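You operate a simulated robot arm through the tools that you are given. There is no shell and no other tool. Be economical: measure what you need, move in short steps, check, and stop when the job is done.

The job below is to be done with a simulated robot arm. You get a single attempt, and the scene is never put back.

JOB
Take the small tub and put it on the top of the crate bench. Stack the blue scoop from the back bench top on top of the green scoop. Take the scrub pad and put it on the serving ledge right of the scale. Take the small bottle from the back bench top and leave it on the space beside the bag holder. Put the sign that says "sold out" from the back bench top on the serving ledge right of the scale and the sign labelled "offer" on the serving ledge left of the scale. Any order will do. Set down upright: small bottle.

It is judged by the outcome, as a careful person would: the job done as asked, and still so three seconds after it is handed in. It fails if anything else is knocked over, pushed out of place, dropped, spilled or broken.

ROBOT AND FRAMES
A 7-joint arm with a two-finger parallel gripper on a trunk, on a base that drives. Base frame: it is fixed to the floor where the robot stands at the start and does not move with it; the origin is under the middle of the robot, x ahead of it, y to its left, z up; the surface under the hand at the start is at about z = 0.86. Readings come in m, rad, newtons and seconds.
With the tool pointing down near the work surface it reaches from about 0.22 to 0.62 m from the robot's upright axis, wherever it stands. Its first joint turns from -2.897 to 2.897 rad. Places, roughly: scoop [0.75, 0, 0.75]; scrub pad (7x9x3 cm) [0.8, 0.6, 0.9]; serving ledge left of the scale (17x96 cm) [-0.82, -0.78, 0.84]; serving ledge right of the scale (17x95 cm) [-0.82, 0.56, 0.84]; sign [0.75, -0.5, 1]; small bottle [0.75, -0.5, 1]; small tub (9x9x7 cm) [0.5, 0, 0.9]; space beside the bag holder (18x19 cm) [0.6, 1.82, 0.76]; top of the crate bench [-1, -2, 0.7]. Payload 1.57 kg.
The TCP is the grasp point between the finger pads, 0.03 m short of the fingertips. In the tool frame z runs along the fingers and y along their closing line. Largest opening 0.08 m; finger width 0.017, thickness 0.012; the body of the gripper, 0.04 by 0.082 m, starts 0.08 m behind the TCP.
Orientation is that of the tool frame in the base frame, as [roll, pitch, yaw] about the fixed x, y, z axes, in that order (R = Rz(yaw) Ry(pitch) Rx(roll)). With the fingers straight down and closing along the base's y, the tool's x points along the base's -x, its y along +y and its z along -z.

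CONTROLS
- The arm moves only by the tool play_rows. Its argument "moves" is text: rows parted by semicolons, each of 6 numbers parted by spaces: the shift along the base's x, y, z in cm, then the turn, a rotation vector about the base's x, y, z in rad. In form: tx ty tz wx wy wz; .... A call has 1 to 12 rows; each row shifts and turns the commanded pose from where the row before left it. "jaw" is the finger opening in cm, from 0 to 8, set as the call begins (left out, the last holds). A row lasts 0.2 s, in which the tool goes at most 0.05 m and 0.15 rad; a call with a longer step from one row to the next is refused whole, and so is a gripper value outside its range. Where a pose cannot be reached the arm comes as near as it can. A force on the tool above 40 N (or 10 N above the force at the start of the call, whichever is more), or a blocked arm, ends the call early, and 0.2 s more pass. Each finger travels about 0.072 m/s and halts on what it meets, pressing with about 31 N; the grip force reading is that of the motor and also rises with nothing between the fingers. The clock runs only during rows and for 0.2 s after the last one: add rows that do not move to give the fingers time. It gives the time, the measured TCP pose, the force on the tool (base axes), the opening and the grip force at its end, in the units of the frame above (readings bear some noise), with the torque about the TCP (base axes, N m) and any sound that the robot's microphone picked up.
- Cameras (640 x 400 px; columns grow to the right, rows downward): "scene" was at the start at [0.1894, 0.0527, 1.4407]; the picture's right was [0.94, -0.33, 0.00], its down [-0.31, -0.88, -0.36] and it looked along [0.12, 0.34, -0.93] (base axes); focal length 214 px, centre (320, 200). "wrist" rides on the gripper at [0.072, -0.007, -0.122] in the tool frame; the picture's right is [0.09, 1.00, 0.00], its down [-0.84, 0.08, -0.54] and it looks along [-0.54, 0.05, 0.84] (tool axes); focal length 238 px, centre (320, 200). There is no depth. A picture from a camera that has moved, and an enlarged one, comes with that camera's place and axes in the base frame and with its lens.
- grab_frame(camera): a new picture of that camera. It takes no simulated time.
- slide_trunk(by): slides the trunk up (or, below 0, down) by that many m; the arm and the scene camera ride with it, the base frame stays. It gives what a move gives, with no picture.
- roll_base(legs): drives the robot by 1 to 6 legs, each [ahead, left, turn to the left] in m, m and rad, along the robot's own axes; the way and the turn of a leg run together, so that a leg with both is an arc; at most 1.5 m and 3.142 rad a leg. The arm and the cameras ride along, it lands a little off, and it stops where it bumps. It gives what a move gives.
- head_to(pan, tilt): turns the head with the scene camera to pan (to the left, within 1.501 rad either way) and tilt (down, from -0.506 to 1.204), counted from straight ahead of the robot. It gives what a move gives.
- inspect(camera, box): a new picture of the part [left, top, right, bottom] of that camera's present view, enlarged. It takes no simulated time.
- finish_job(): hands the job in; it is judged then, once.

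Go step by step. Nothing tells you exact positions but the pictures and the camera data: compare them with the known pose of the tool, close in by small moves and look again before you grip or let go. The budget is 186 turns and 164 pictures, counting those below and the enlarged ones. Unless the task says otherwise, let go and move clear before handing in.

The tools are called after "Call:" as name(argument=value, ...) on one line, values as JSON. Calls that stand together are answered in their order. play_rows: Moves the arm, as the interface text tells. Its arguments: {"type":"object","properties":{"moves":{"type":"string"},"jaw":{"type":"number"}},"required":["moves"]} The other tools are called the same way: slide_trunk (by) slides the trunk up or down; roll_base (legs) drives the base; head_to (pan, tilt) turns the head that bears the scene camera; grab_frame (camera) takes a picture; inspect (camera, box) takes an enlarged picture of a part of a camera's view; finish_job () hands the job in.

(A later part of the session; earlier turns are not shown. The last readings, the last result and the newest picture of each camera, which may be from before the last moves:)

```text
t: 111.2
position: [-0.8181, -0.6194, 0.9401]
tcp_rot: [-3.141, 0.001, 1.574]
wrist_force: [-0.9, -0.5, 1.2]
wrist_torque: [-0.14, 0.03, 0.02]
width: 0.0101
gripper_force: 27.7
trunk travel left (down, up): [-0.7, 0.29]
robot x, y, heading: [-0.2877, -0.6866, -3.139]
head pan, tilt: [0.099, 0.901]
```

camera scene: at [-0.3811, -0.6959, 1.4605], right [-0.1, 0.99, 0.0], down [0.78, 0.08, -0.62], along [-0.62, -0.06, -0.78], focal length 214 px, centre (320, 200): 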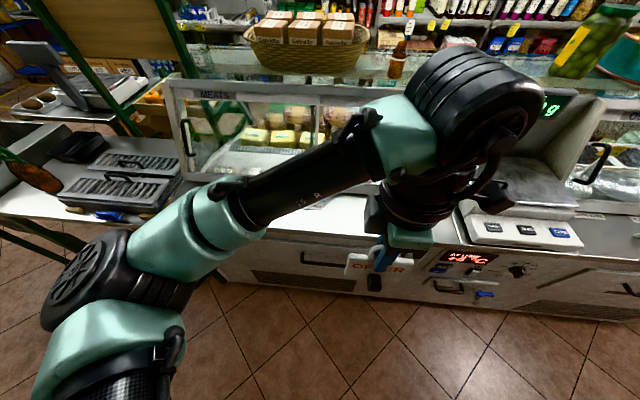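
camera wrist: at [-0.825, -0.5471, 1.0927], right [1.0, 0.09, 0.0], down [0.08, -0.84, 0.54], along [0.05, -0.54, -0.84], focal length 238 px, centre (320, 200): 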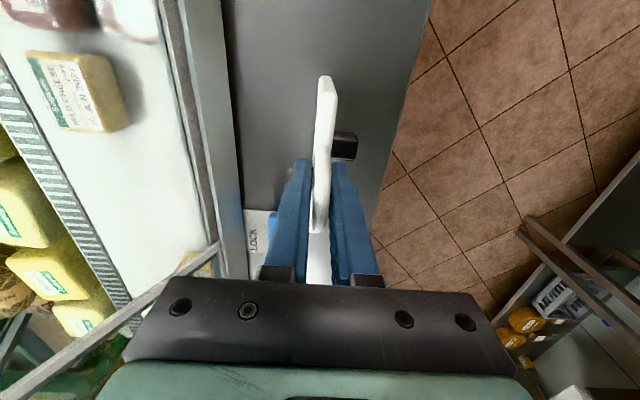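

Just touching. Releasing.

Call:
play_rows(moves="0 0 -0.05 0 0 0;0 0 0 0 0 0")

Call:
play_rows(moves="0 0 0 0 0 0;0 0 0 0 0 0;0 0 0 0 0 0;0 0 2 0 0 0;0 0 4 0 0 0;0 0 4 0 0 0;0 0 4 0 0 0;3 0 4 0 0 0;4 0 2 0 0 0;4 0 2 0 0 0;4 0 0 0 0 0;0 0 0 0 0 0", jaw=5)

Call:
grab_frame(camera="scene")

Call:
grab_frame(camera="wrist")

```text
t: 111.8
position: [-0.8198, -0.6191, 0.9407]
tcp_rot: [-3.141, -0.001, 1.572]
wrist_force: [-0.5, -0.6, 4.5]
wrist_torque: [-0.29, 0.02, 0.0]
width: 0.01
gripper_force: 28.4
trunk travel left (down, up): [-0.7, 0.29]
robot x, y, heading: [-0.2856, -0.6868, -3.136]
head pan, tilt: [0.099, 0.901]
```

```text
t: 114.4
position: [-0.6707, -0.6188, 1.1587]
tcp_rot: [3.14, 0.0, 1.573]
wrist_force: [0.3, 0.5, -0.5]
wrist_torque: [0.01, -0.02, 0.01]
width: 0.0499
gripper_force: 0.0
trunk travel left (down, up): [-0.7, 0.29]
robot x, y, heading: [-0.286, -0.6888, -3.14]
head pan, tilt: [0.099, 0.901]
```

```text
91 pictures are left
camera scene: at [-0.531, -0.6965, 1.4604], right [-0.1, 0.99, 0.0], down [0.78, 0.08, -0.62], along [-0.62, -0.06, -0.78], focal length 214 px, centre (320, 200)
```

scene: 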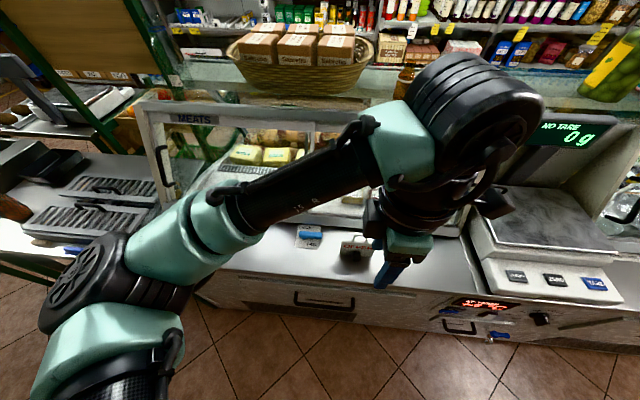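

```text
90 pictures are left
camera wrist: at [-0.6765, -0.5473, 1.2806], right [1.0, 0.09, 0.0], down [0.08, -0.84, 0.54], along [0.05, -0.54, -0.84], focal length 238 px, centre (320, 200)
```

wrist: 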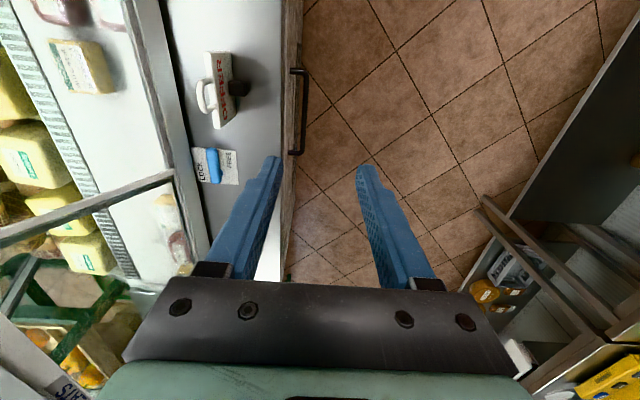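

OFFER stands. Next the bottle, estimated at about (0.845,-0.56), top ≈1.085. I'll grip it by the cap/neck from above.

Call:
roll_base(legs=[[-0.15, 0, 0], [0, 0, -3.138], [0.15, 0.1, 0]])

Call:
head_to(pan=0.0, tilt=0.8)

Call:
grab_frame(camera="scene")

Call:
grab_frame(camera="wrist")

```text
t: 124.2
position: [0.396, -0.6434, 1.1599]
tcp_rot: [3.141, -0.002, -1.545]
wrist_force: [0.6, 0.2, -0.3]
wrist_torque: [-0.03, -0.01, 0.0]
width: 0.0499
gripper_force: 0.1
trunk travel left (down, up): [-0.7, 0.29]
robot x, y, heading: [0.0104, -0.5856, 0.024]
head pan, tilt: [0.099, 0.901]
```

```text
t: 124.8
position: [0.396, -0.6445, 1.1586]
tcp_rot: [3.141, 0.0, -1.544]
wrist_force: [-0.1, 1.0, -0.3]
wrist_torque: [0.01, -0.01, 0.0]
width: 0.0499
gripper_force: 0.0
trunk travel left (down, up): [-0.7, 0.29]
robot x, y, heading: [0.0111, -0.5875, 0.026]
head pan, tilt: [0.0, 0.799]
```

```text
89 pictures are left
camera scene: at [0.262, -0.5776, 1.4684], right [0.03, -1.0, 0.0], down [-0.72, -0.02, -0.7], along [0.7, 0.02, -0.72], focal length 214 px, centre (320, 200)
```

scene: 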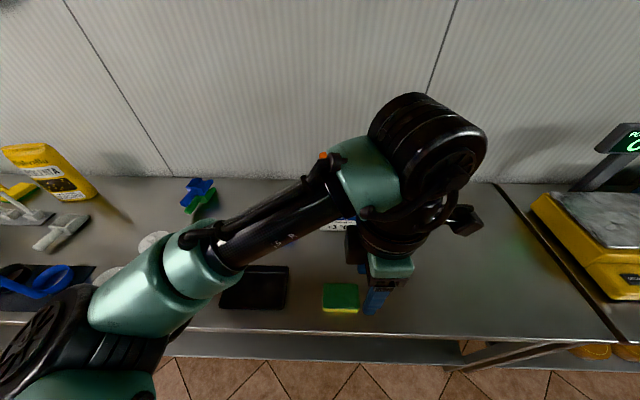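

```text
88 pictures are left
camera wrist: at [0.4055, -0.7161, 1.2809], right [-0.99, -0.12, 0.0], down [-0.1, 0.83, 0.54], along [-0.06, 0.54, -0.84], focal length 238 px, centre (320, 200)
```

wrist: 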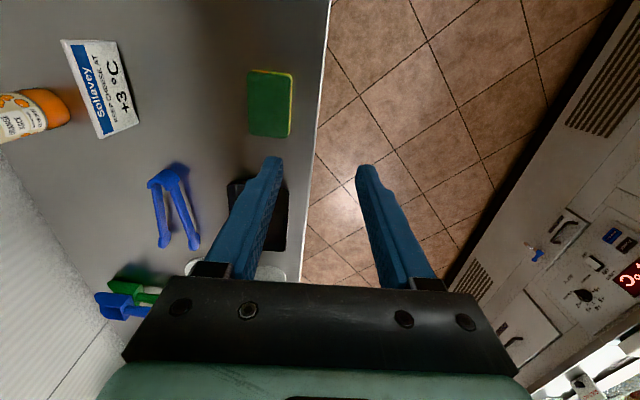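

Call:
play_rows(moves="0 2 3 0 0 0;0 2 3 0 0 0;0 2 2 0 0 0;0 0 0 0 0 0", jaw=8)

Call:
roll_base(legs=[[0.24, 0, -0.02]])

Call:
grab_frame(camera="wrist")

Call:
grab_frame(camera="scene")

```text
t: 125.8
position: [0.3953, -0.5845, 1.2384]
tcp_rot: [3.14, -0.001, -1.545]
wrist_force: [0.3, 0.0, -0.2]
wrist_torque: [-0.02, 0.01, 0.0]
width: 0.0802
gripper_force: 0.1
trunk travel left (down, up): [-0.7, 0.29]
robot x, y, heading: [0.0075, -0.5844, 0.026]
head pan, tilt: [0.0, 0.799]
```

```text
t: 127.6
position: [0.6356, -0.5879, 1.2388]
tcp_rot: [-3.141, 0.001, -1.565]
wrist_force: [0.5, -0.1, 1.0]
wrist_torque: [0.0, -0.01, 0.01]
width: 0.0801
gripper_force: 0.1
trunk travel left (down, up): [-0.7, 0.29]
robot x, y, heading: [0.2483, -0.5792, 0.008]
head pan, tilt: [0.0, 0.799]
```

```text
87 pictures are left
camera wrist: at [0.6431, -0.66, 1.3603], right [-1.0, -0.1, 0.0], down [-0.08, 0.84, 0.54], along [-0.05, 0.54, -0.84], focal length 238 px, centre (320, 200)
```

wrist: 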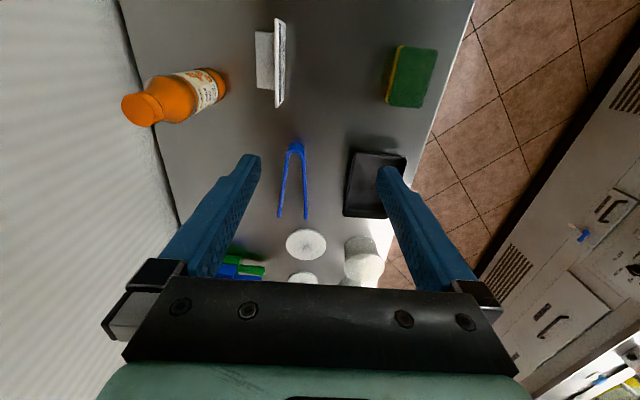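

```text
86 pictures are left
camera scene: at [0.5017, -0.5788, 1.4683], right [0.01, -1.0, 0.0], down [-0.72, 0.0, -0.7], along [0.7, 0.0, -0.72], focal length 214 px, centre (320, 200)
```

scene: 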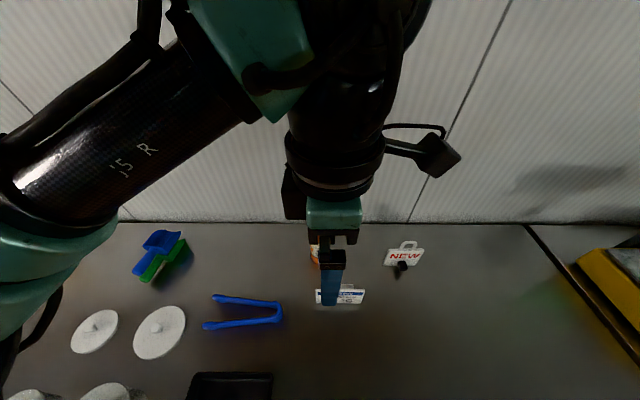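

Call:
play_rows(moves="4.5 0 -1 0 0 0;4.5 0 -1 0 0 0;4.5 0.3 -1 0 0 0;4.5 0.3 0 0 0 0;2.5 0 0 0 0 0;0 0 0 0 0 0")

Call:
grab_frame(camera="wrist")

Call:
inspect(camera="scene", box=[220, 150, 420, 275])

```text
t: 129.0
position: [0.8394, -0.5815, 1.2087]
tcp_rot: [-3.141, -0.002, -1.567]
wrist_force: [-0.6, 0.1, 0.6]
wrist_torque: [0.0, -0.03, -0.03]
width: 0.08
gripper_force: 0.0
trunk travel left (down, up): [-0.7, 0.29]
robot x, y, heading: [0.25, -0.5813, 0.007]
head pan, tilt: [0.0, 0.799]
```

```text
85 pictures are left
camera wrist: at [0.847, -0.6542, 1.3302], right [-1.0, -0.1, 0.0], down [-0.08, 0.84, 0.54], along [-0.05, 0.54, -0.84], focal length 238 px, centre (320, 200)
```

wrist: 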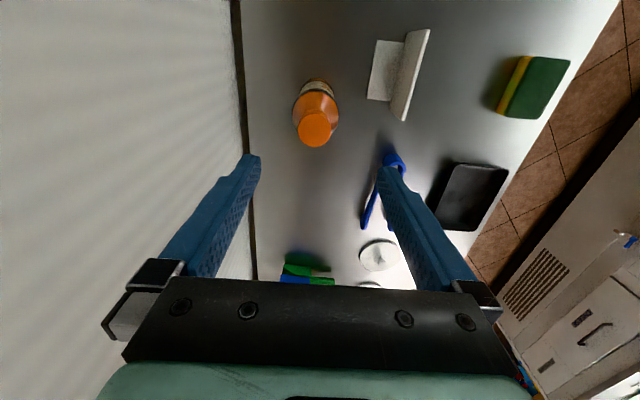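

```text
3.20 times, centred on (320, 212) of scene
camera zoom: at [0.5011, -0.5786, 1.4684], right [0.01, -1.0, 0.0], down [-0.72, 0.0, -0.7], along [0.7, 0.0, -0.72], focal length 686 px, centre (320, 160)
```

zoom: 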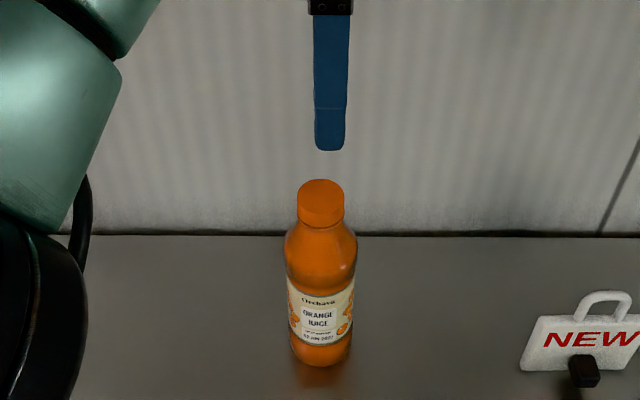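

Cap top is at about (0.846,-0.579,1.078), 3.6 cm wide. Descending around it.

Call:
play_rows(moves="0.6 0.2 -4 0 0 0;0 0 -4 0 0 0;0 0 -3 0 0 0;0 0 -2 0 0 0;0 0 -1.8 0 0 0;0 0 0 0 0 0")

Call:
grab_frame(camera="wrist")

Call:
inspect(camera="scene", box=[220, 150, 420, 275])

```text
t: 130.4
position: [0.8449, -0.5797, 1.0606]
tcp_rot: [3.14, -0.001, -1.566]
wrist_force: [0.8, 1.0, 0.3]
wrist_torque: [0.0, 0.01, -0.01]
width: 0.0803
gripper_force: 0.2
trunk travel left (down, up): [-0.7, 0.29]
robot x, y, heading: [0.2537, -0.5794, 0.006]
head pan, tilt: [0.0, 0.799]
```

```text
83 pictures are left
camera wrist: at [0.8537, -0.6517, 1.1813], right [-1.0, -0.1, 0.0], down [-0.08, 0.84, 0.54], along [-0.05, 0.54, -0.84], focal length 238 px, centre (320, 200)
```

wrist: 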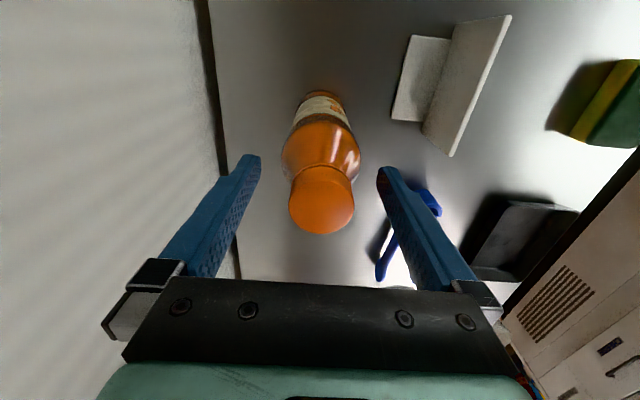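

```text
3.20 times, centred on (320, 212) of scene
camera zoom: at [0.5012, -0.5787, 1.4684], right [0.01, -1.0, 0.0], down [-0.72, 0.0, -0.7], along [0.7, 0.0, -0.72], focal length 686 px, centre (320, 160)
```

zoom: 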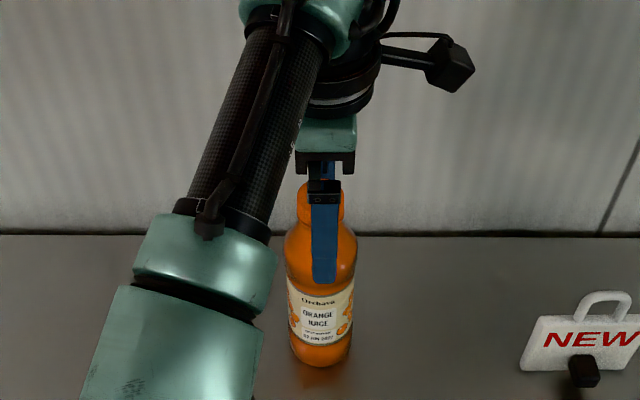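

Call:
play_rows(moves="0 0 0 0 0 0;0 0 0 0 0 0;0 0 0 0 0 0;0 0 0 0 0 0", jaw=0)

Call:
play_rows(moves="0 0 1 0 0 0;0 0 2 0 0 0;0 0 0 0 0 0")

Call:
grab_frame(camera="wrist")

```text
t: 131.4
position: [0.8465, -0.5795, 1.0608]
tcp_rot: [-3.141, 0.001, -1.565]
wrist_force: [-1.3, -0.2, 2.2]
wrist_torque: [0.02, 0.08, -0.01]
width: 0.0463
gripper_force: 30.9
trunk travel left (down, up): [-0.7, 0.29]
robot x, y, heading: [0.2465, -0.5813, 0.005]
head pan, tilt: [0.0, 0.799]
```

```text
t: 132.2
position: [0.8464, -0.5798, 1.0885]
tcp_rot: [3.14, -0.001, -1.566]
wrist_force: [0.4, 0.5, -4.8]
wrist_torque: [-0.02, -0.01, 0.01]
width: 0.036
gripper_force: 31.7
trunk travel left (down, up): [-0.7, 0.29]
robot x, y, heading: [0.2464, -0.5784, 0.005]
head pan, tilt: [0.0, 0.799]
```

```text
81 pictures are left
camera wrist: at [0.8545, -0.6521, 1.2116], right [-1.0, -0.1, 0.0], down [-0.08, 0.84, 0.54], along [-0.05, 0.54, -0.84], focal length 238 px, centre (320, 200)
```

wrist: 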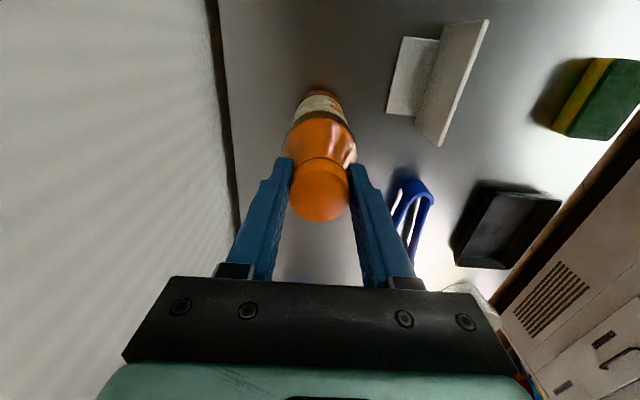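

The fingers slid up the shoulder and now hold the cap (3.6 cm), carrying ~0.45 kg. I'll lift further and check for slipping.

Call:
play_rows(moves="0 0 2 0 0 0;0 0 2 0 0 0;0 0 3 0 0 0;0 0 3 0 0 0;0 0 0 0 0 0")

Call:
grab_frame(camera="wrist")

Call:
grab_frame(camera="scene")

```text
t: 133.4
position: [0.8466, -0.5789, 1.1894]
tcp_rot: [3.138, 0.0, -1.564]
wrist_force: [-0.1, -0.6, -5.1]
wrist_torque: [0.0, 0.01, 0.02]
width: 0.0362
gripper_force: 31.2
trunk travel left (down, up): [-0.7, 0.29]
robot x, y, heading: [0.2478, -0.5796, 0.005]
head pan, tilt: [0.0, 0.799]
```

```text
80 pictures are left
camera wrist: at [0.8544, -0.6518, 1.3116], right [-1.0, -0.1, 0.0], down [-0.08, 0.84, 0.54], along [-0.05, 0.54, -0.84], focal length 238 px, centre (320, 200)
```

wrist: 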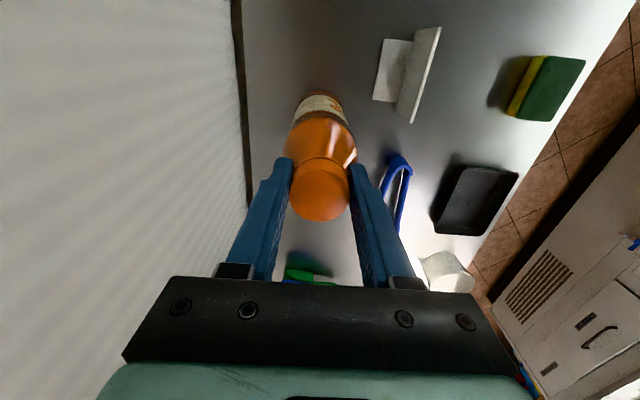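

```text
79 pictures are left
camera scene: at [0.5022, -0.5788, 1.4682], right [0.01, -1.0, 0.0], down [-0.72, 0.0, -0.7], along [0.7, 0.0, -0.72], focal length 214 px, centre (320, 200)
```

scene: 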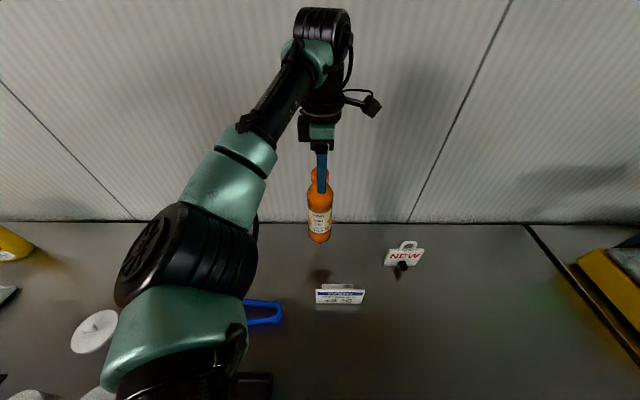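

Stable. Lifting more, retracting, then driving along the aisle to the bag-holder table.

Call:
play_rows(moves="0 0 4 0 0 0;0 0 3 0 0 0;-4 0 0 0 0 0;-4 0 0 0 0 0;-4 0 0 0 0 0;-4 0 0 0 0 0;-4 0 0 0 0 0;0 0 0 0 0 0")

Call:
roll_base(legs=[[-0.36, 0, 0], [0, 1.2, 0]])

Call:
head_to(pan=0.8, tilt=0.6)

Call:
grab_frame(camera="scene")

```text
t: 135.2
position: [0.645, -0.5809, 1.2604]
tcp_rot: [-3.141, 0.001, -1.564]
wrist_force: [0.1, -0.2, -5.4]
wrist_torque: [0.01, 0.03, 0.0]
width: 0.0363
gripper_force: 30.8
trunk travel left (down, up): [-0.7, 0.29]
robot x, y, heading: [0.2462, -0.5809, 0.008]
head pan, tilt: [0.0, 0.799]
```

```text
t: 143.2
position: [0.2758, 0.6091, 1.259]
tcp_rot: [3.141, -0.002, -1.57]
wrist_force: [-0.3, -0.3, -5.3]
wrist_torque: [-0.02, 0.0, 0.02]
width: 0.0358
gripper_force: 31.5
trunk travel left (down, up): [-0.7, 0.29]
robot x, y, heading: [-0.121, 0.6102, 0.01]
head pan, tilt: [0.0, 0.799]
```

```text
t: 144.3
position: [0.2755, 0.6087, 1.2604]
tcp_rot: [-3.141, -0.001, -1.567]
wrist_force: [-0.3, -0.4, -5.9]
wrist_torque: [-0.01, 0.0, -0.04]
width: 0.0361
gripper_force: 30.6
trunk travel left (down, up): [-0.7, 0.29]
robot x, y, heading: [-0.1179, 0.6107, 0.001]
head pan, tilt: [0.799, 0.6]
```

```text
78 pictures are left
camera scene: at [0.1135, 0.6744, 1.4852], right [0.72, -0.69, 0.0], down [-0.39, -0.41, -0.82], along [0.57, 0.59, -0.57], focal length 214 px, centre (320, 200)
```

scene: 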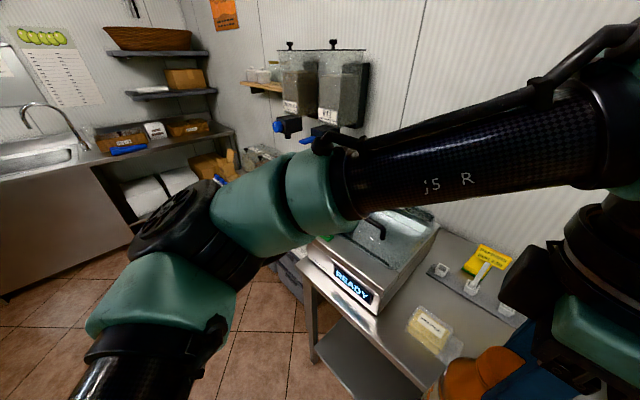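

Call:
roll_base(legs=[[0, 1.0, 0]])

Call:
head_to(pan=0.3, tilt=0.75)

Call:
grab_frame(camera="scene")

Call:
grab_frame(camera="wrist")

```text
t: 149.5
position: [0.2702, 1.6107, 1.2601]
tcp_rot: [3.141, 0.0, -1.566]
wrist_force: [-0.1, 0.3, -5.2]
wrist_torque: [-0.01, -0.06, -0.03]
width: 0.0359
gripper_force: 31.0
trunk travel left (down, up): [-0.7, 0.29]
robot x, y, heading: [-0.125, 1.614, 0.001]
head pan, tilt: [0.799, 0.6]
```

```text
t: 150.4
position: [0.2705, 1.6104, 1.2606]
tcp_rot: [-3.14, -0.001, -1.565]
wrist_force: [0.3, 0.2, -4.0]
wrist_torque: [-0.01, -0.01, -0.02]
width: 0.036
gripper_force: 30.8
trunk travel left (down, up): [-0.7, 0.29]
robot x, y, heading: [-0.1251, 1.6121, 0.007]
head pan, tilt: [0.3, 0.75]
```

```text
77 pictures are left
camera scene: at [0.1253, 1.6371, 1.4723], right [0.3, -0.95, 0.0], down [-0.65, -0.21, -0.73], along [0.7, 0.22, -0.68], focal length 214 px, centre (320, 200)
```

scene: 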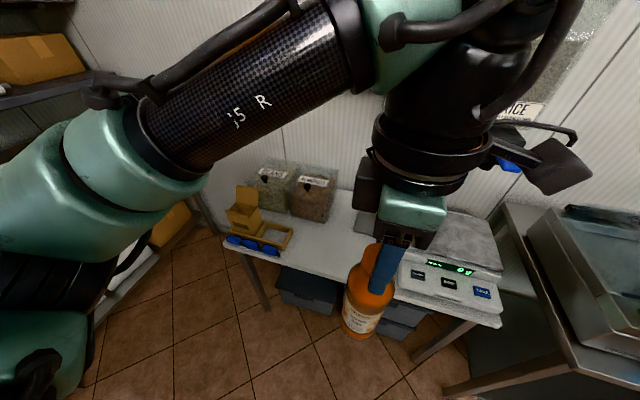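

```text
76 pictures are left
camera wrist: at [0.2783, 1.5384, 1.382], right [-1.0, -0.1, 0.0], down [-0.08, 0.84, 0.54], along [-0.05, 0.54, -0.84], focal length 238 px, centre (320, 200)
```

wrist: 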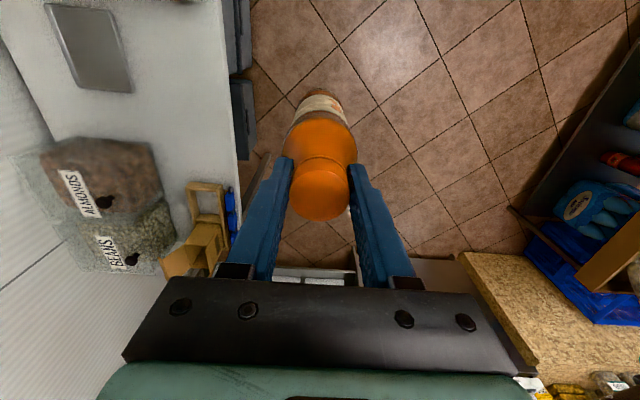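

The free space at (0.60,1.82) between the scale plate and the wooden bag holder is visible. Moving in.

Call:
roll_base(legs=[[0.17, 0.2, 0]])

Call:
play_rows(moves="4 0 0 0 0 0;4 0 0 0 0 0;4 0 -2 0 0 0;3.5 0 -3 0 0 0;0 0 -4 0 0 0;0 0 -4 0 0 0;0 0 0 0 0 0")

Call:
grab_frame(camera="wrist")

Call:
grab_frame(camera="scene")

```text
t: 152.3
position: [0.4369, 1.8091, 1.2604]
tcp_rot: [-3.141, 0.0, -1.566]
wrist_force: [0.4, 0.0, -5.0]
wrist_torque: [0.0, 0.02, 0.0]
width: 0.0358
gripper_force: 30.9
trunk travel left (down, up): [-0.7, 0.29]
robot x, y, heading: [0.0418, 1.8113, 0.006]
head pan, tilt: [0.3, 0.75]
```

```text
t: 153.9
position: [0.5917, 1.8104, 1.1299]
tcp_rot: [-3.14, 0.001, -1.565]
wrist_force: [0.0, -0.2, -5.1]
wrist_torque: [-0.04, -0.01, -0.01]
width: 0.0358
gripper_force: 31.4
trunk travel left (down, up): [-0.7, 0.29]
robot x, y, heading: [0.0403, 1.8101, 0.004]
head pan, tilt: [0.3, 0.75]
```

```text
75 pictures are left
camera wrist: at [0.5994, 1.738, 1.2518], right [-1.0, -0.1, 0.0], down [-0.08, 0.84, 0.54], along [-0.05, 0.54, -0.84], focal length 238 px, centre (320, 200)
```

wrist: 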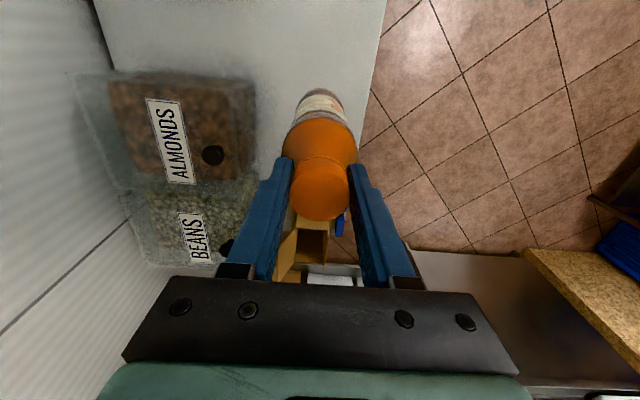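

```text
74 pictures are left
camera scene: at [0.2912, 1.8367, 1.4724], right [0.3, -0.95, 0.0], down [-0.65, -0.21, -0.73], along [0.7, 0.22, -0.68], focal length 214 px, centre (320, 200)
```

scene: 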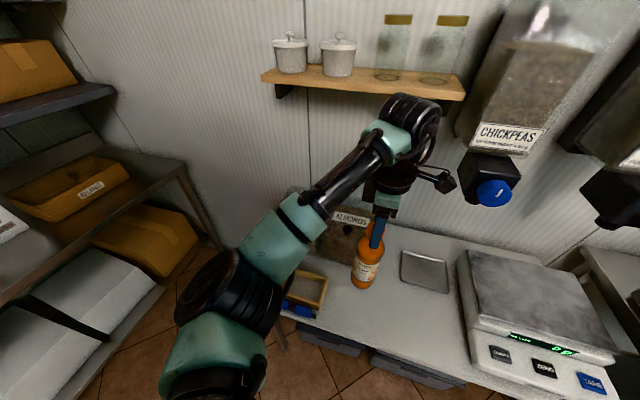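

Position is good. Lowering the bottle.

Call:
play_rows(moves="0.5 0.5 -4 0 0 0;0 0 -4 0 0 0;0 0 -4 0 0 0;0 0 -1.5 0 0 0;0 0 -0.8 0 0 0;0 0 0 0 0 0")

Call:
inspect(camera="scene", box=[270, 190, 470, 315])

Call:
play_rows(moves="0 0 -0.4 0 0 0;0 0 0 0 0 0")

Call:
play_rows(moves="0 0 -0.3 0 0 0;0 0 0 0 0 0")

```text
t: 155.3
position: [0.596, 1.8153, 0.9869]
tcp_rot: [3.141, -0.001, -1.567]
wrist_force: [0.6, -0.3, -5.0]
wrist_torque: [-0.01, -0.03, -0.01]
width: 0.0359
gripper_force: 31.1
trunk travel left (down, up): [-0.7, 0.29]
robot x, y, heading: [0.0446, 1.8108, 0.005]
head pan, tilt: [0.3, 0.75]
```

```text
3.20 times, centred on (370, 252) of scene
camera zoom: at [0.2916, 1.8366, 1.4723], right [0.3, -0.95, 0.0], down [-0.65, -0.21, -0.73], along [0.7, 0.22, -0.68], focal length 686 px, centre (160, 32)
```

zoom: 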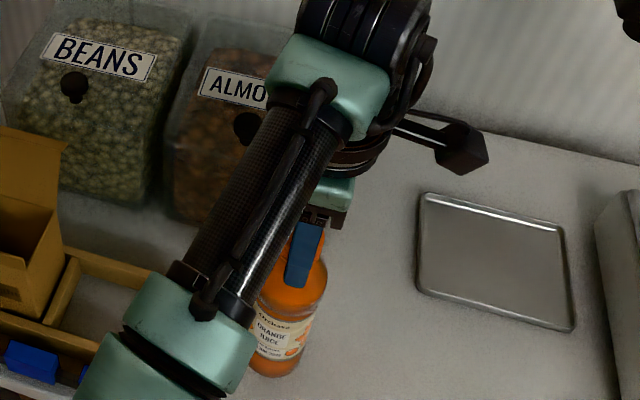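

```text
t: 155.9
position: [0.5952, 1.8145, 0.9829]
tcp_rot: [3.142, 0.0, -1.567]
wrist_force: [-0.1, -0.3, -4.8]
wrist_torque: [0.0, 0.02, -0.01]
width: 0.036
gripper_force: 30.8
trunk travel left (down, up): [-0.7, 0.29]
robot x, y, heading: [0.0424, 1.8128, 0.009]
head pan, tilt: [0.3, 0.75]
```

```text
t: 156.5
position: [0.5968, 1.8145, 0.9812]
tcp_rot: [3.141, -0.001, -1.566]
wrist_force: [0.4, 0.0, -4.8]
wrist_torque: [-0.03, -0.03, -0.02]
width: 0.036
gripper_force: 31.0
trunk travel left (down, up): [-0.7, 0.29]
robot x, y, heading: [0.0407, 1.8108, 0.013]
head pan, tilt: [0.3, 0.75]
```

Call:
play_rows(moves="0 0 -0.3 0 0 0;0 0 0 0 0 0")

Call:
play_rows(moves="0 0 -0.3 0 0 0;0 0 0 0 0 0")

Call:
play_rows(moves="0 0 -0.2 0 0 0;0 0 0 0 0 0")

```text
t: 157.1
position: [0.5955, 1.8151, 0.9773]
tcp_rot: [3.14, 0.001, -1.565]
wrist_force: [-0.4, -0.7, -5.1]
wrist_torque: [0.0, 0.0, -0.01]
width: 0.0362
gripper_force: 31.0
trunk travel left (down, up): [-0.7, 0.29]
robot x, y, heading: [0.0375, 1.8106, 0.008]
head pan, tilt: [0.3, 0.75]
```

```text
t: 157.7
position: [0.5962, 1.8147, 0.9748]
tcp_rot: [-3.141, -0.001, -1.566]
wrist_force: [0.8, -0.6, -4.9]
wrist_torque: [-0.01, 0.02, -0.02]
width: 0.0358
gripper_force: 31.3
trunk travel left (down, up): [-0.7, 0.29]
robot x, y, heading: [0.0411, 1.809, 0.007]
head pan, tilt: [0.3, 0.75]
```

```text
t: 158.3
position: [0.5972, 1.8148, 0.9711]
tcp_rot: [-3.141, 0.0, -1.565]
wrist_force: [-0.3, 0.6, -5.7]
wrist_torque: [0.0, -0.01, 0.02]
width: 0.0363
gripper_force: 31.1
trunk travel left (down, up): [-0.7, 0.29]
robot x, y, heading: [0.0382, 1.8088, 0.005]
head pan, tilt: [0.3, 0.75]
```

Call:
play_rows(moves="0 0 -0.3 0 0 0;0 0 0 0 0 0")

Call:
play_rows(moves="0 0 -0.3 0 0 0;0 0 0 0 0 0")

Call:
inspect(camera="scene", box=[270, 190, 470, 315])

```text
t: 158.9
position: [0.5967, 1.8148, 0.9694]
tcp_rot: [-3.14, 0.0, -1.566]
wrist_force: [-0.1, -0.3, -4.8]
wrist_torque: [-0.04, 0.01, 0.02]
width: 0.0359
gripper_force: 30.8
trunk travel left (down, up): [-0.7, 0.29]
robot x, y, heading: [0.0413, 1.8131, 0.009]
head pan, tilt: [0.3, 0.75]
```

```text
t: 159.5
position: [0.5974, 1.8153, 0.9657]
tcp_rot: [-3.141, 0.0, -1.567]
wrist_force: [0.8, -0.6, -5.7]
wrist_torque: [0.0, 0.02, -0.01]
width: 0.0358
gripper_force: 30.7
trunk travel left (down, up): [-0.7, 0.29]
robot x, y, heading: [0.0404, 1.8123, 0.005]
head pan, tilt: [0.3, 0.75]
```

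```text
3.20 times, centred on (370, 252) of scene
camera zoom: at [0.2916, 1.8365, 1.4723], right [0.3, -0.95, 0.0], down [-0.65, -0.21, -0.73], along [0.7, 0.22, -0.68], focal length 686 px, centre (160, 32)
```

zoom: 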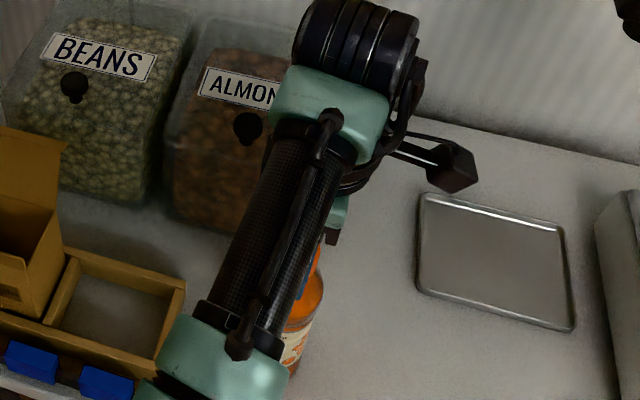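

Call:
play_rows(moves="0 0 -0.3 0 0 0;0 0 0 0 0 0")

Call:
play_rows(moves="0 0 -0.3 0 0 0;0 0 0 0 0 0")

Call:
play_rows(moves="0 0 -0.3 0 0 0;0 0 0 0 0 0")

```text
t: 160.1
position: [0.5968, 1.8159, 0.9638]
tcp_rot: [3.14, -0.002, -1.566]
wrist_force: [-0.9, -0.7, -5.5]
wrist_torque: [-0.03, 0.0, 0.03]
width: 0.0358
gripper_force: 31.3
trunk travel left (down, up): [-0.7, 0.29]
robot x, y, heading: [0.0404, 1.8144, 0.008]
head pan, tilt: [0.3, 0.75]
```

```text
t: 160.7
position: [0.5961, 1.8144, 0.9606]
tcp_rot: [-3.14, 0.0, -1.566]
wrist_force: [-0.2, 0.0, 0.5]
wrist_torque: [-0.21, 0.26, 0.0]
width: 0.0358
gripper_force: 31.0
trunk travel left (down, up): [-0.7, 0.29]
robot x, y, heading: [0.0426, 1.8085, 0.008]
head pan, tilt: [0.3, 0.75]
```

```text
t: 161.3
position: [0.5967, 1.8154, 0.9607]
tcp_rot: [-3.136, 0.0, -1.565]
wrist_force: [-3.1, 1.0, 21.8]
wrist_torque: [-0.22, 1.02, 0.04]
width: 0.0358
gripper_force: 31.0
trunk travel left (down, up): [-0.7, 0.29]
robot x, y, heading: [0.0421, 1.8128, 0.01]
head pan, tilt: [0.3, 0.75]
```

Contact. Easing off slightly and releasing slowly.

Call:
play_rows(moves="0 0 0.25 0 0 0;0 0 0 0 0 0")

Call:
play_rows(moves="0 0 0 0 0 0;0 0 0 0 0 0;0 0 0 0 0 0;0 0 0 0 0 0", jaw=7.6)

Call:
play_rows(moves="0 0 2 0 0 0;0 0 3 0 0 0;0 0 4 0 0 0;0 0 4 0 0 0;0 0 4 0 0 0;-4 0 2 0 0 0;-4 0 2 0 0 0;-4 0 0 0 0 0;-4 0 0 0 0 0;0 0 0 0 0 0")

Call:
grab_frame(camera="scene")

```text
t: 161.9
position: [0.5967, 1.8157, 0.9614]
tcp_rot: [-3.139, 0.001, -1.567]
wrist_force: [2.5, 1.1, 14.0]
wrist_torque: [-0.07, -0.12, 0.06]
width: 0.036
gripper_force: 30.8
trunk travel left (down, up): [-0.7, 0.29]
robot x, y, heading: [0.0434, 1.8142, 0.001]
head pan, tilt: [0.3, 0.75]
```

```text
t: 162.9
position: [0.5969, 1.8147, 0.96]
tcp_rot: [3.141, 0.001, -1.566]
wrist_force: [0.1, -0.3, 0.0]
wrist_torque: [0.02, -0.01, -0.01]
width: 0.0759
gripper_force: 0.0
trunk travel left (down, up): [-0.7, 0.29]
robot x, y, heading: [0.0427, 1.8146, 0.007]
head pan, tilt: [0.3, 0.75]
```

```text
t: 165.1
position: [0.4354, 1.8139, 1.1693]
tcp_rot: [3.14, -0.001, -1.566]
wrist_force: [-0.6, -0.2, 1.2]
wrist_torque: [-0.01, -0.01, 0.02]
width: 0.0759
gripper_force: 0.0
trunk travel left (down, up): [-0.7, 0.29]
robot x, y, heading: [0.0401, 1.8121, 0.005]
head pan, tilt: [0.3, 0.75]
```

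```text
71 pictures are left
camera scene: at [0.2916, 1.8364, 1.4723], right [0.3, -0.95, 0.0], down [-0.65, -0.21, -0.73], along [0.7, 0.22, -0.68], focal length 214 px, centre (320, 200)
```

scene: 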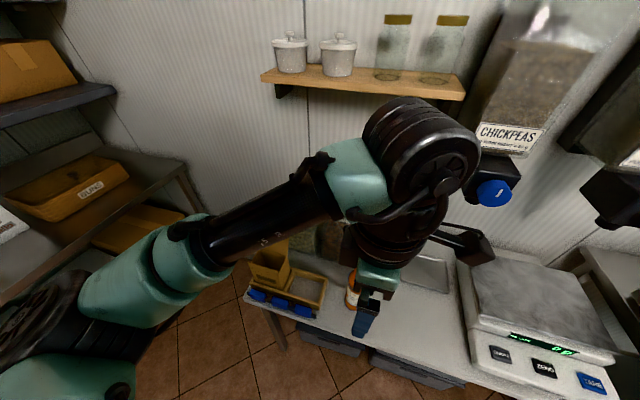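

Bottle stands upright in its space. Next: the scrub pad behind the price tags.

Call:
roll_base(legs=[[-0.16, 0, 0], [0, -1.2, 0], [0.2, 0, 0]])

Call:
head_to(pan=0.0, tilt=0.9)

Call:
grab_frame(camera="scene")

Call:
grab_frame(camera="wrist")

```text
t: 173.4
position: [0.4894, 0.618, 1.1702]
tcp_rot: [-3.14, 0.001, -1.556]
wrist_force: [0.8, -0.1, -0.4]
wrist_torque: [-0.03, 0.03, 0.0]
width: 0.0761
gripper_force: 0.0
trunk travel left (down, up): [-0.7, 0.29]
robot x, y, heading: [0.093, 0.6113, 0.017]
head pan, tilt: [0.3, 0.75]
```

```text
t: 174.2
position: [0.4886, 0.6173, 1.1695]
tcp_rot: [3.141, -0.001, -1.557]
wrist_force: [0.0, 0.0, -0.9]
wrist_torque: [0.0, -0.03, 0.0]
width: 0.0762
gripper_force: 0.0
trunk travel left (down, up): [-0.7, 0.29]
robot x, y, heading: [0.0962, 0.6078, 0.017]
head pan, tilt: [0.0, 0.901]
```

```text
70 pictures are left
camera scene: at [0.3412, 0.6133, 1.4606], right [0.02, -1.0, 0.0], down [-0.78, -0.01, -0.62], along [0.62, 0.01, -0.78], focal length 214 px, centre (320, 200)
```

scene: 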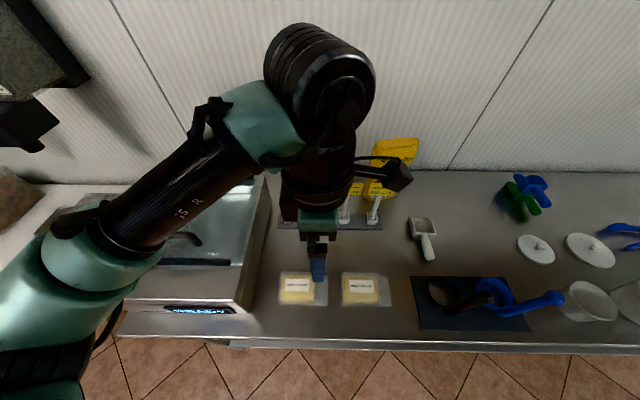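

```text
69 pictures are left
camera wrist: at [0.4979, 0.5459, 1.2915], right [-0.99, -0.11, 0.0], down [-0.09, 0.84, 0.54], along [-0.06, 0.54, -0.84], focal length 238 px, centre (320, 200)
```

wrist: 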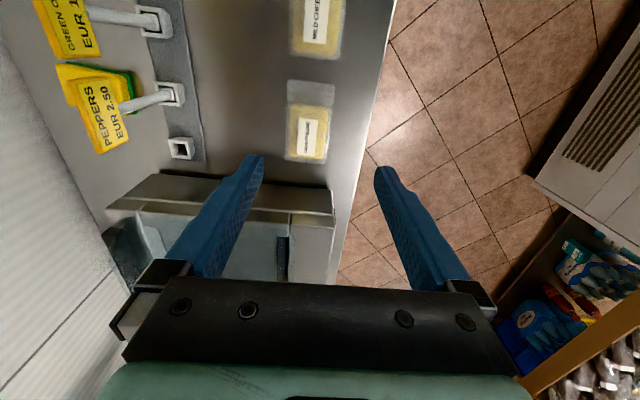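

Call:
inspect(camera="scene", box=[480, 150, 600, 225])

Call:
inspect(camera="wrist", box=[20, 0, 220, 170])

```text
5.33 times, centred on (540, 188) of scene
camera zoom: at [0.3412, 0.6133, 1.4606], right [0.02, -1.0, 0.0], down [-0.78, -0.01, -0.62], along [0.62, 0.01, -0.78], focal length 1144 px, centre (-853, 267)
```

zoom: 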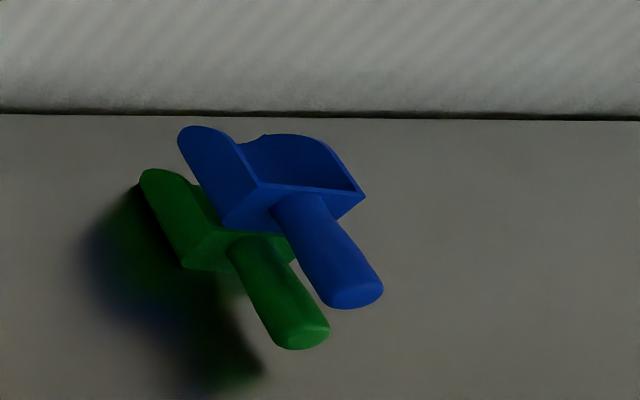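

```text
2.35 times, centred on (120, 85) of wrist
camera zoom: at [0.4979, 0.5459, 1.2915], right [-0.99, -0.11, 0.0], down [-0.09, 0.84, 0.54], along [-0.06, 0.54, -0.84], focal length 561 px, centre (791, 471)
```

zoom: 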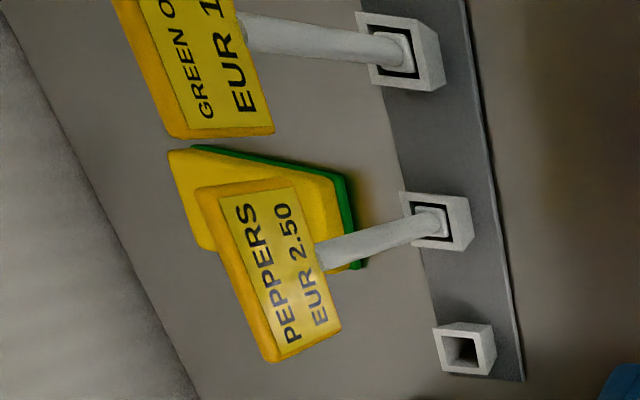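

The stack is fine. The pad lies flat behind the PEPPERS tag, spanning x≈0.80–0.885, y≈0.61–0.675. To keep the wrist camera off the tags I'd like it on the wall side, so I'll try rotating the tool a further 90° here in free space.

Call:
play_rows(moves="0 0 1 0 0 0.15;0 0 1 0 0 0.15;0 0 1 0 0 0.15;0 0 1 0 0 0.15;0 0 1 0 0 0.15;0 0 0 0 0 0.15;0 0 0 0 0 0.15;0 0 0 0 0 0.15;0 0 0 0 0 0.15;0 0 0 0 0 0.15;0 0 0 0 0 0.05;0 0 0 0 0 0", jaw=8)

Call:
grab_frame(camera="scene")

```text
t: 176.3
position: [0.6, 0.786, 1.1488]
tcp_rot: [2.993, 0.047, -0.234]
wrist_force: [-0.5, -0.5, -0.1]
wrist_torque: [0.0, 0.0, 0.01]
width: 0.0799
gripper_force: 0.1
out of reach, approached as far as the arm can: row 3, 4, 5, 6, 7, 8, 9, 10
trunk travel left (down, up): [-0.7, 0.29]
robot x, y, heading: [0.0961, 0.6132, 0.014]
head pan, tilt: [0.0, 0.901]
stopped in row 10: the arm was blocked; the commanded pose is now the measured one
```

```text
66 pictures are left
camera scene: at [0.3417, 0.6135, 1.4605], right [0.02, -1.0, 0.0], down [-0.78, -0.01, -0.62], along [0.62, 0.01, -0.78], focal length 214 px, centre (320, 200)
```

scene: 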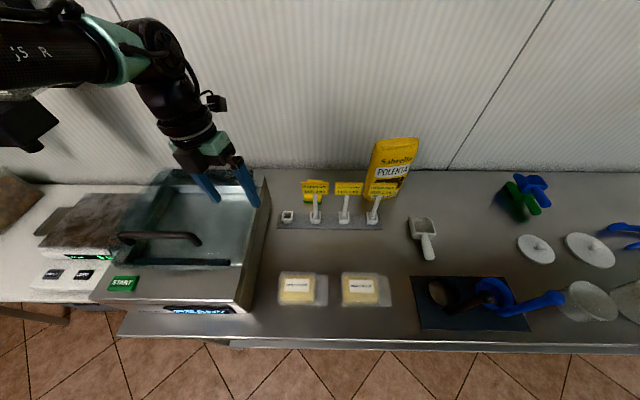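

That hit a joint limit and the arm drifted over the packer without contact. I'll reverse the motion.

Call:
play_rows(moves="-1 -1.5 1.5 0 0 -0.14;-1.2 -2 1 0 0 -0.14;-1.2 -2 0 0 0 -0.14;-1.2 -2 0 0 0 -0.14;-1.2 -2 0 0 0 -0.14;-1.2 -2 0 0 0 -0.14;-1.2 -2 0 0 0 -0.14;-1.2 -2 0 0 0 -0.14;-1.2 -1 0 0 0 -0.14;0 0 0 0 0 -0.06;0 0 0 0 0 0")

Call:
grab_frame(camera="scene")

```text
t: 178.7
position: [0.4943, 0.6219, 1.1764]
tcp_rot: [2.994, 0.048, -1.555]
wrist_force: [-0.3, 0.2, 0.6]
wrist_torque: [0.04, 0.02, 0.03]
width: 0.0798
gripper_force: 0.1
trunk travel left (down, up): [-0.7, 0.29]
robot x, y, heading: [0.094, 0.6074, 0.02]
head pan, tilt: [0.0, 0.901]
```

```text
65 pictures are left
camera scene: at [0.3414, 0.6133, 1.4605], right [0.02, -1.0, 0.0], down [-0.78, -0.01, -0.62], along [0.62, 0.01, -0.78], focal length 214 px, centre (320, 200)
```

scene: 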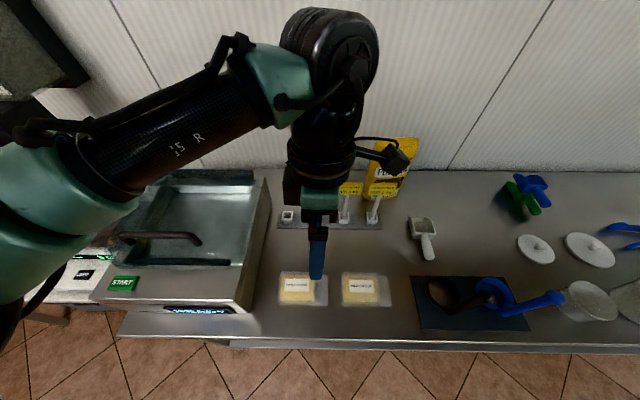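

Call:
play_rows(moves="0 0 1 -0.022 -0.074 0;0 0 1 -0.023 -0.074 0;0 0 0 0 0 -0.15;0 0 0 0 0 -0.15;0 0 0 0 0 -0.15;0 0 0 0 0 -0.15;0 0 0 0 0 -0.15;0 0 0 0 0 -0.15;0 0 0 0 0 -0.15;0 0 0 0 0 -0.15;0 0 0 0 0 -0.15;0 0 0 0 0 -0.15")

Call:
play_rows(moves="0 0 0 0 0 -0.08;0 0 0 0 0 0")

Call:
grab_frame(camera="wrist")

Call:
grab_frame(camera="scene")

```text
t: 181.3
position: [0.4942, 0.6212, 1.1959]
tcp_rot: [-3.141, 0.0, -3.051]
wrist_force: [-0.7, 0.2, -0.3]
wrist_torque: [-0.04, 0.0, 0.02]
width: 0.08
gripper_force: 0.1
trunk travel left (down, up): [-0.7, 0.29]
robot x, y, heading: [0.0954, 0.6099, 0.018]
head pan, tilt: [0.0, 0.901]
```

```text
t: 181.9
position: [0.4934, 0.6212, 1.1968]
tcp_rot: [3.14, 0.0, -3.129]
wrist_force: [0.3, 0.9, -0.4]
wrist_torque: [0.01, 0.0, -0.02]
width: 0.08
gripper_force: 0.1
trunk travel left (down, up): [-0.7, 0.29]
robot x, y, heading: [0.0944, 0.6113, 0.021]
head pan, tilt: [0.0, 0.901]
```

```text
64 pictures are left
camera wrist: at [0.4232, 0.6137, 1.3178], right [-0.1, 0.99, 0.0], down [0.84, 0.09, 0.54], along [0.54, 0.06, -0.84], focal length 238 px, centre (320, 200)
```

wrist: 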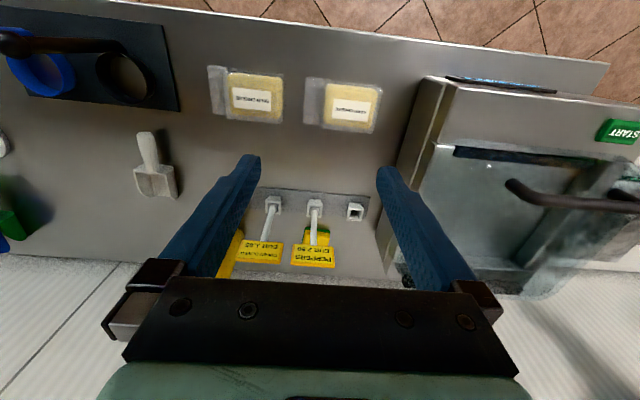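

```text
63 pictures are left
camera scene: at [0.3415, 0.6133, 1.4605], right [0.02, -1.0, 0.0], down [-0.78, -0.01, -0.62], along [0.62, 0.01, -0.78], focal length 214 px, centre (320, 200)
```

scene: 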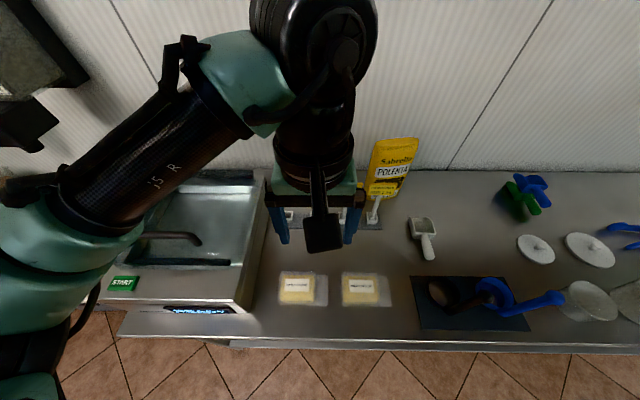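

The camera stays on the robot side then. The PEPPERS tag is centred at (0.729,0.635,1.02). I'll check the size of the camera housing against that clearance.

Call:
inspect(camera="scene", box=[240, 130, 400, 260])

```text
3.08 times, centred on (320, 195) of scene
camera zoom: at [0.3415, 0.6133, 1.4605], right [0.02, -1.0, 0.0], down [-0.78, -0.01, -0.62], along [0.62, 0.01, -0.78], focal length 660 px, centre (320, 215)
```

zoom: 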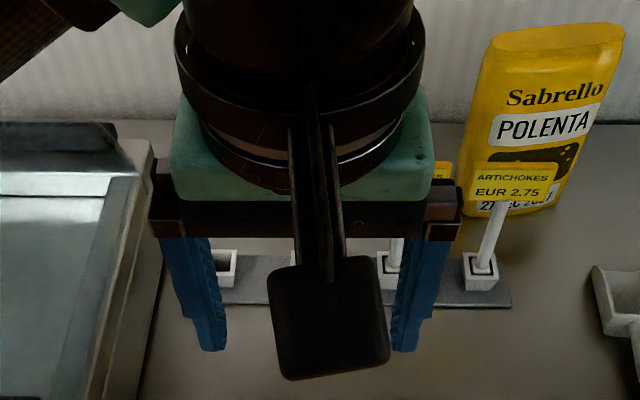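

The housing is only ~3 cm, leaving ~2 cm clearance if I grip toward the back half of the pad. Driving closer.

Call:
roll_base(legs=[[0.18, 0, -0.018]])

Call:
play_rows(moves="4 0.5 0 0 0 0;4 0.5 0 0 0 0;4 0.5 0 0 0 0;4 0 0 0 0 0;0 0 0 0 0 0")

Call:
grab_frame(camera="wrist")

Call:
grab_frame(camera="scene")

```text
t: 183.4
position: [0.6741, 0.615, 1.1964]
tcp_rot: [-3.141, -0.002, 3.137]
wrist_force: [0.7, 1.4, 0.2]
wrist_torque: [0.01, 0.03, 0.01]
width: 0.08
gripper_force: 0.0
trunk travel left (down, up): [-0.7, 0.29]
robot x, y, heading: [0.2729, 0.6123, 0.001]
head pan, tilt: [0.0, 0.901]
```

```text
t: 184.6
position: [0.8314, 0.6299, 1.1971]
tcp_rot: [-3.141, 0.0, 3.137]
wrist_force: [0.4, 0.6, 0.3]
wrist_torque: [-0.01, -0.06, -0.03]
width: 0.0801
gripper_force: 0.1
trunk travel left (down, up): [-0.7, 0.29]
robot x, y, heading: [0.2747, 0.6111, -0.005]
head pan, tilt: [0.0, 0.901]
```

```text
61 pictures are left
camera wrist: at [0.762, 0.6237, 1.3182], right [-0.09, 1.0, 0.0], down [0.84, 0.07, 0.54], along [0.54, 0.05, -0.84], focal length 238 px, centre (320, 200)
```

wrist: 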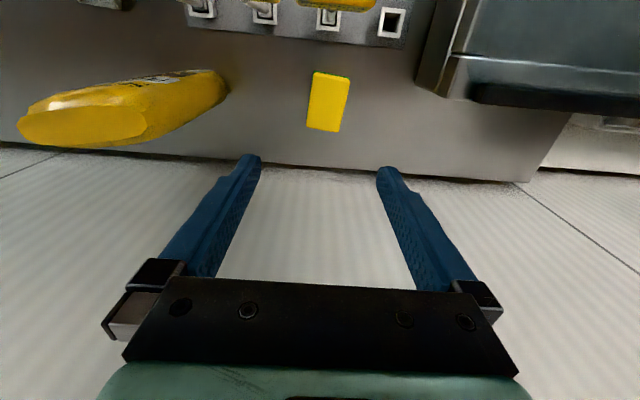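

```text
60 pictures are left
camera scene: at [0.5198, 0.6103, 1.4606], right [0.0, -1.0, 0.0], down [-0.78, 0.0, -0.62], along [0.62, 0.0, -0.78], focal length 214 px, centre (320, 200)
```

scene: 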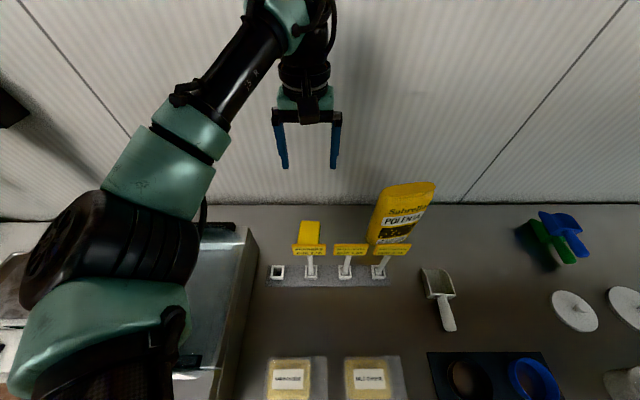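

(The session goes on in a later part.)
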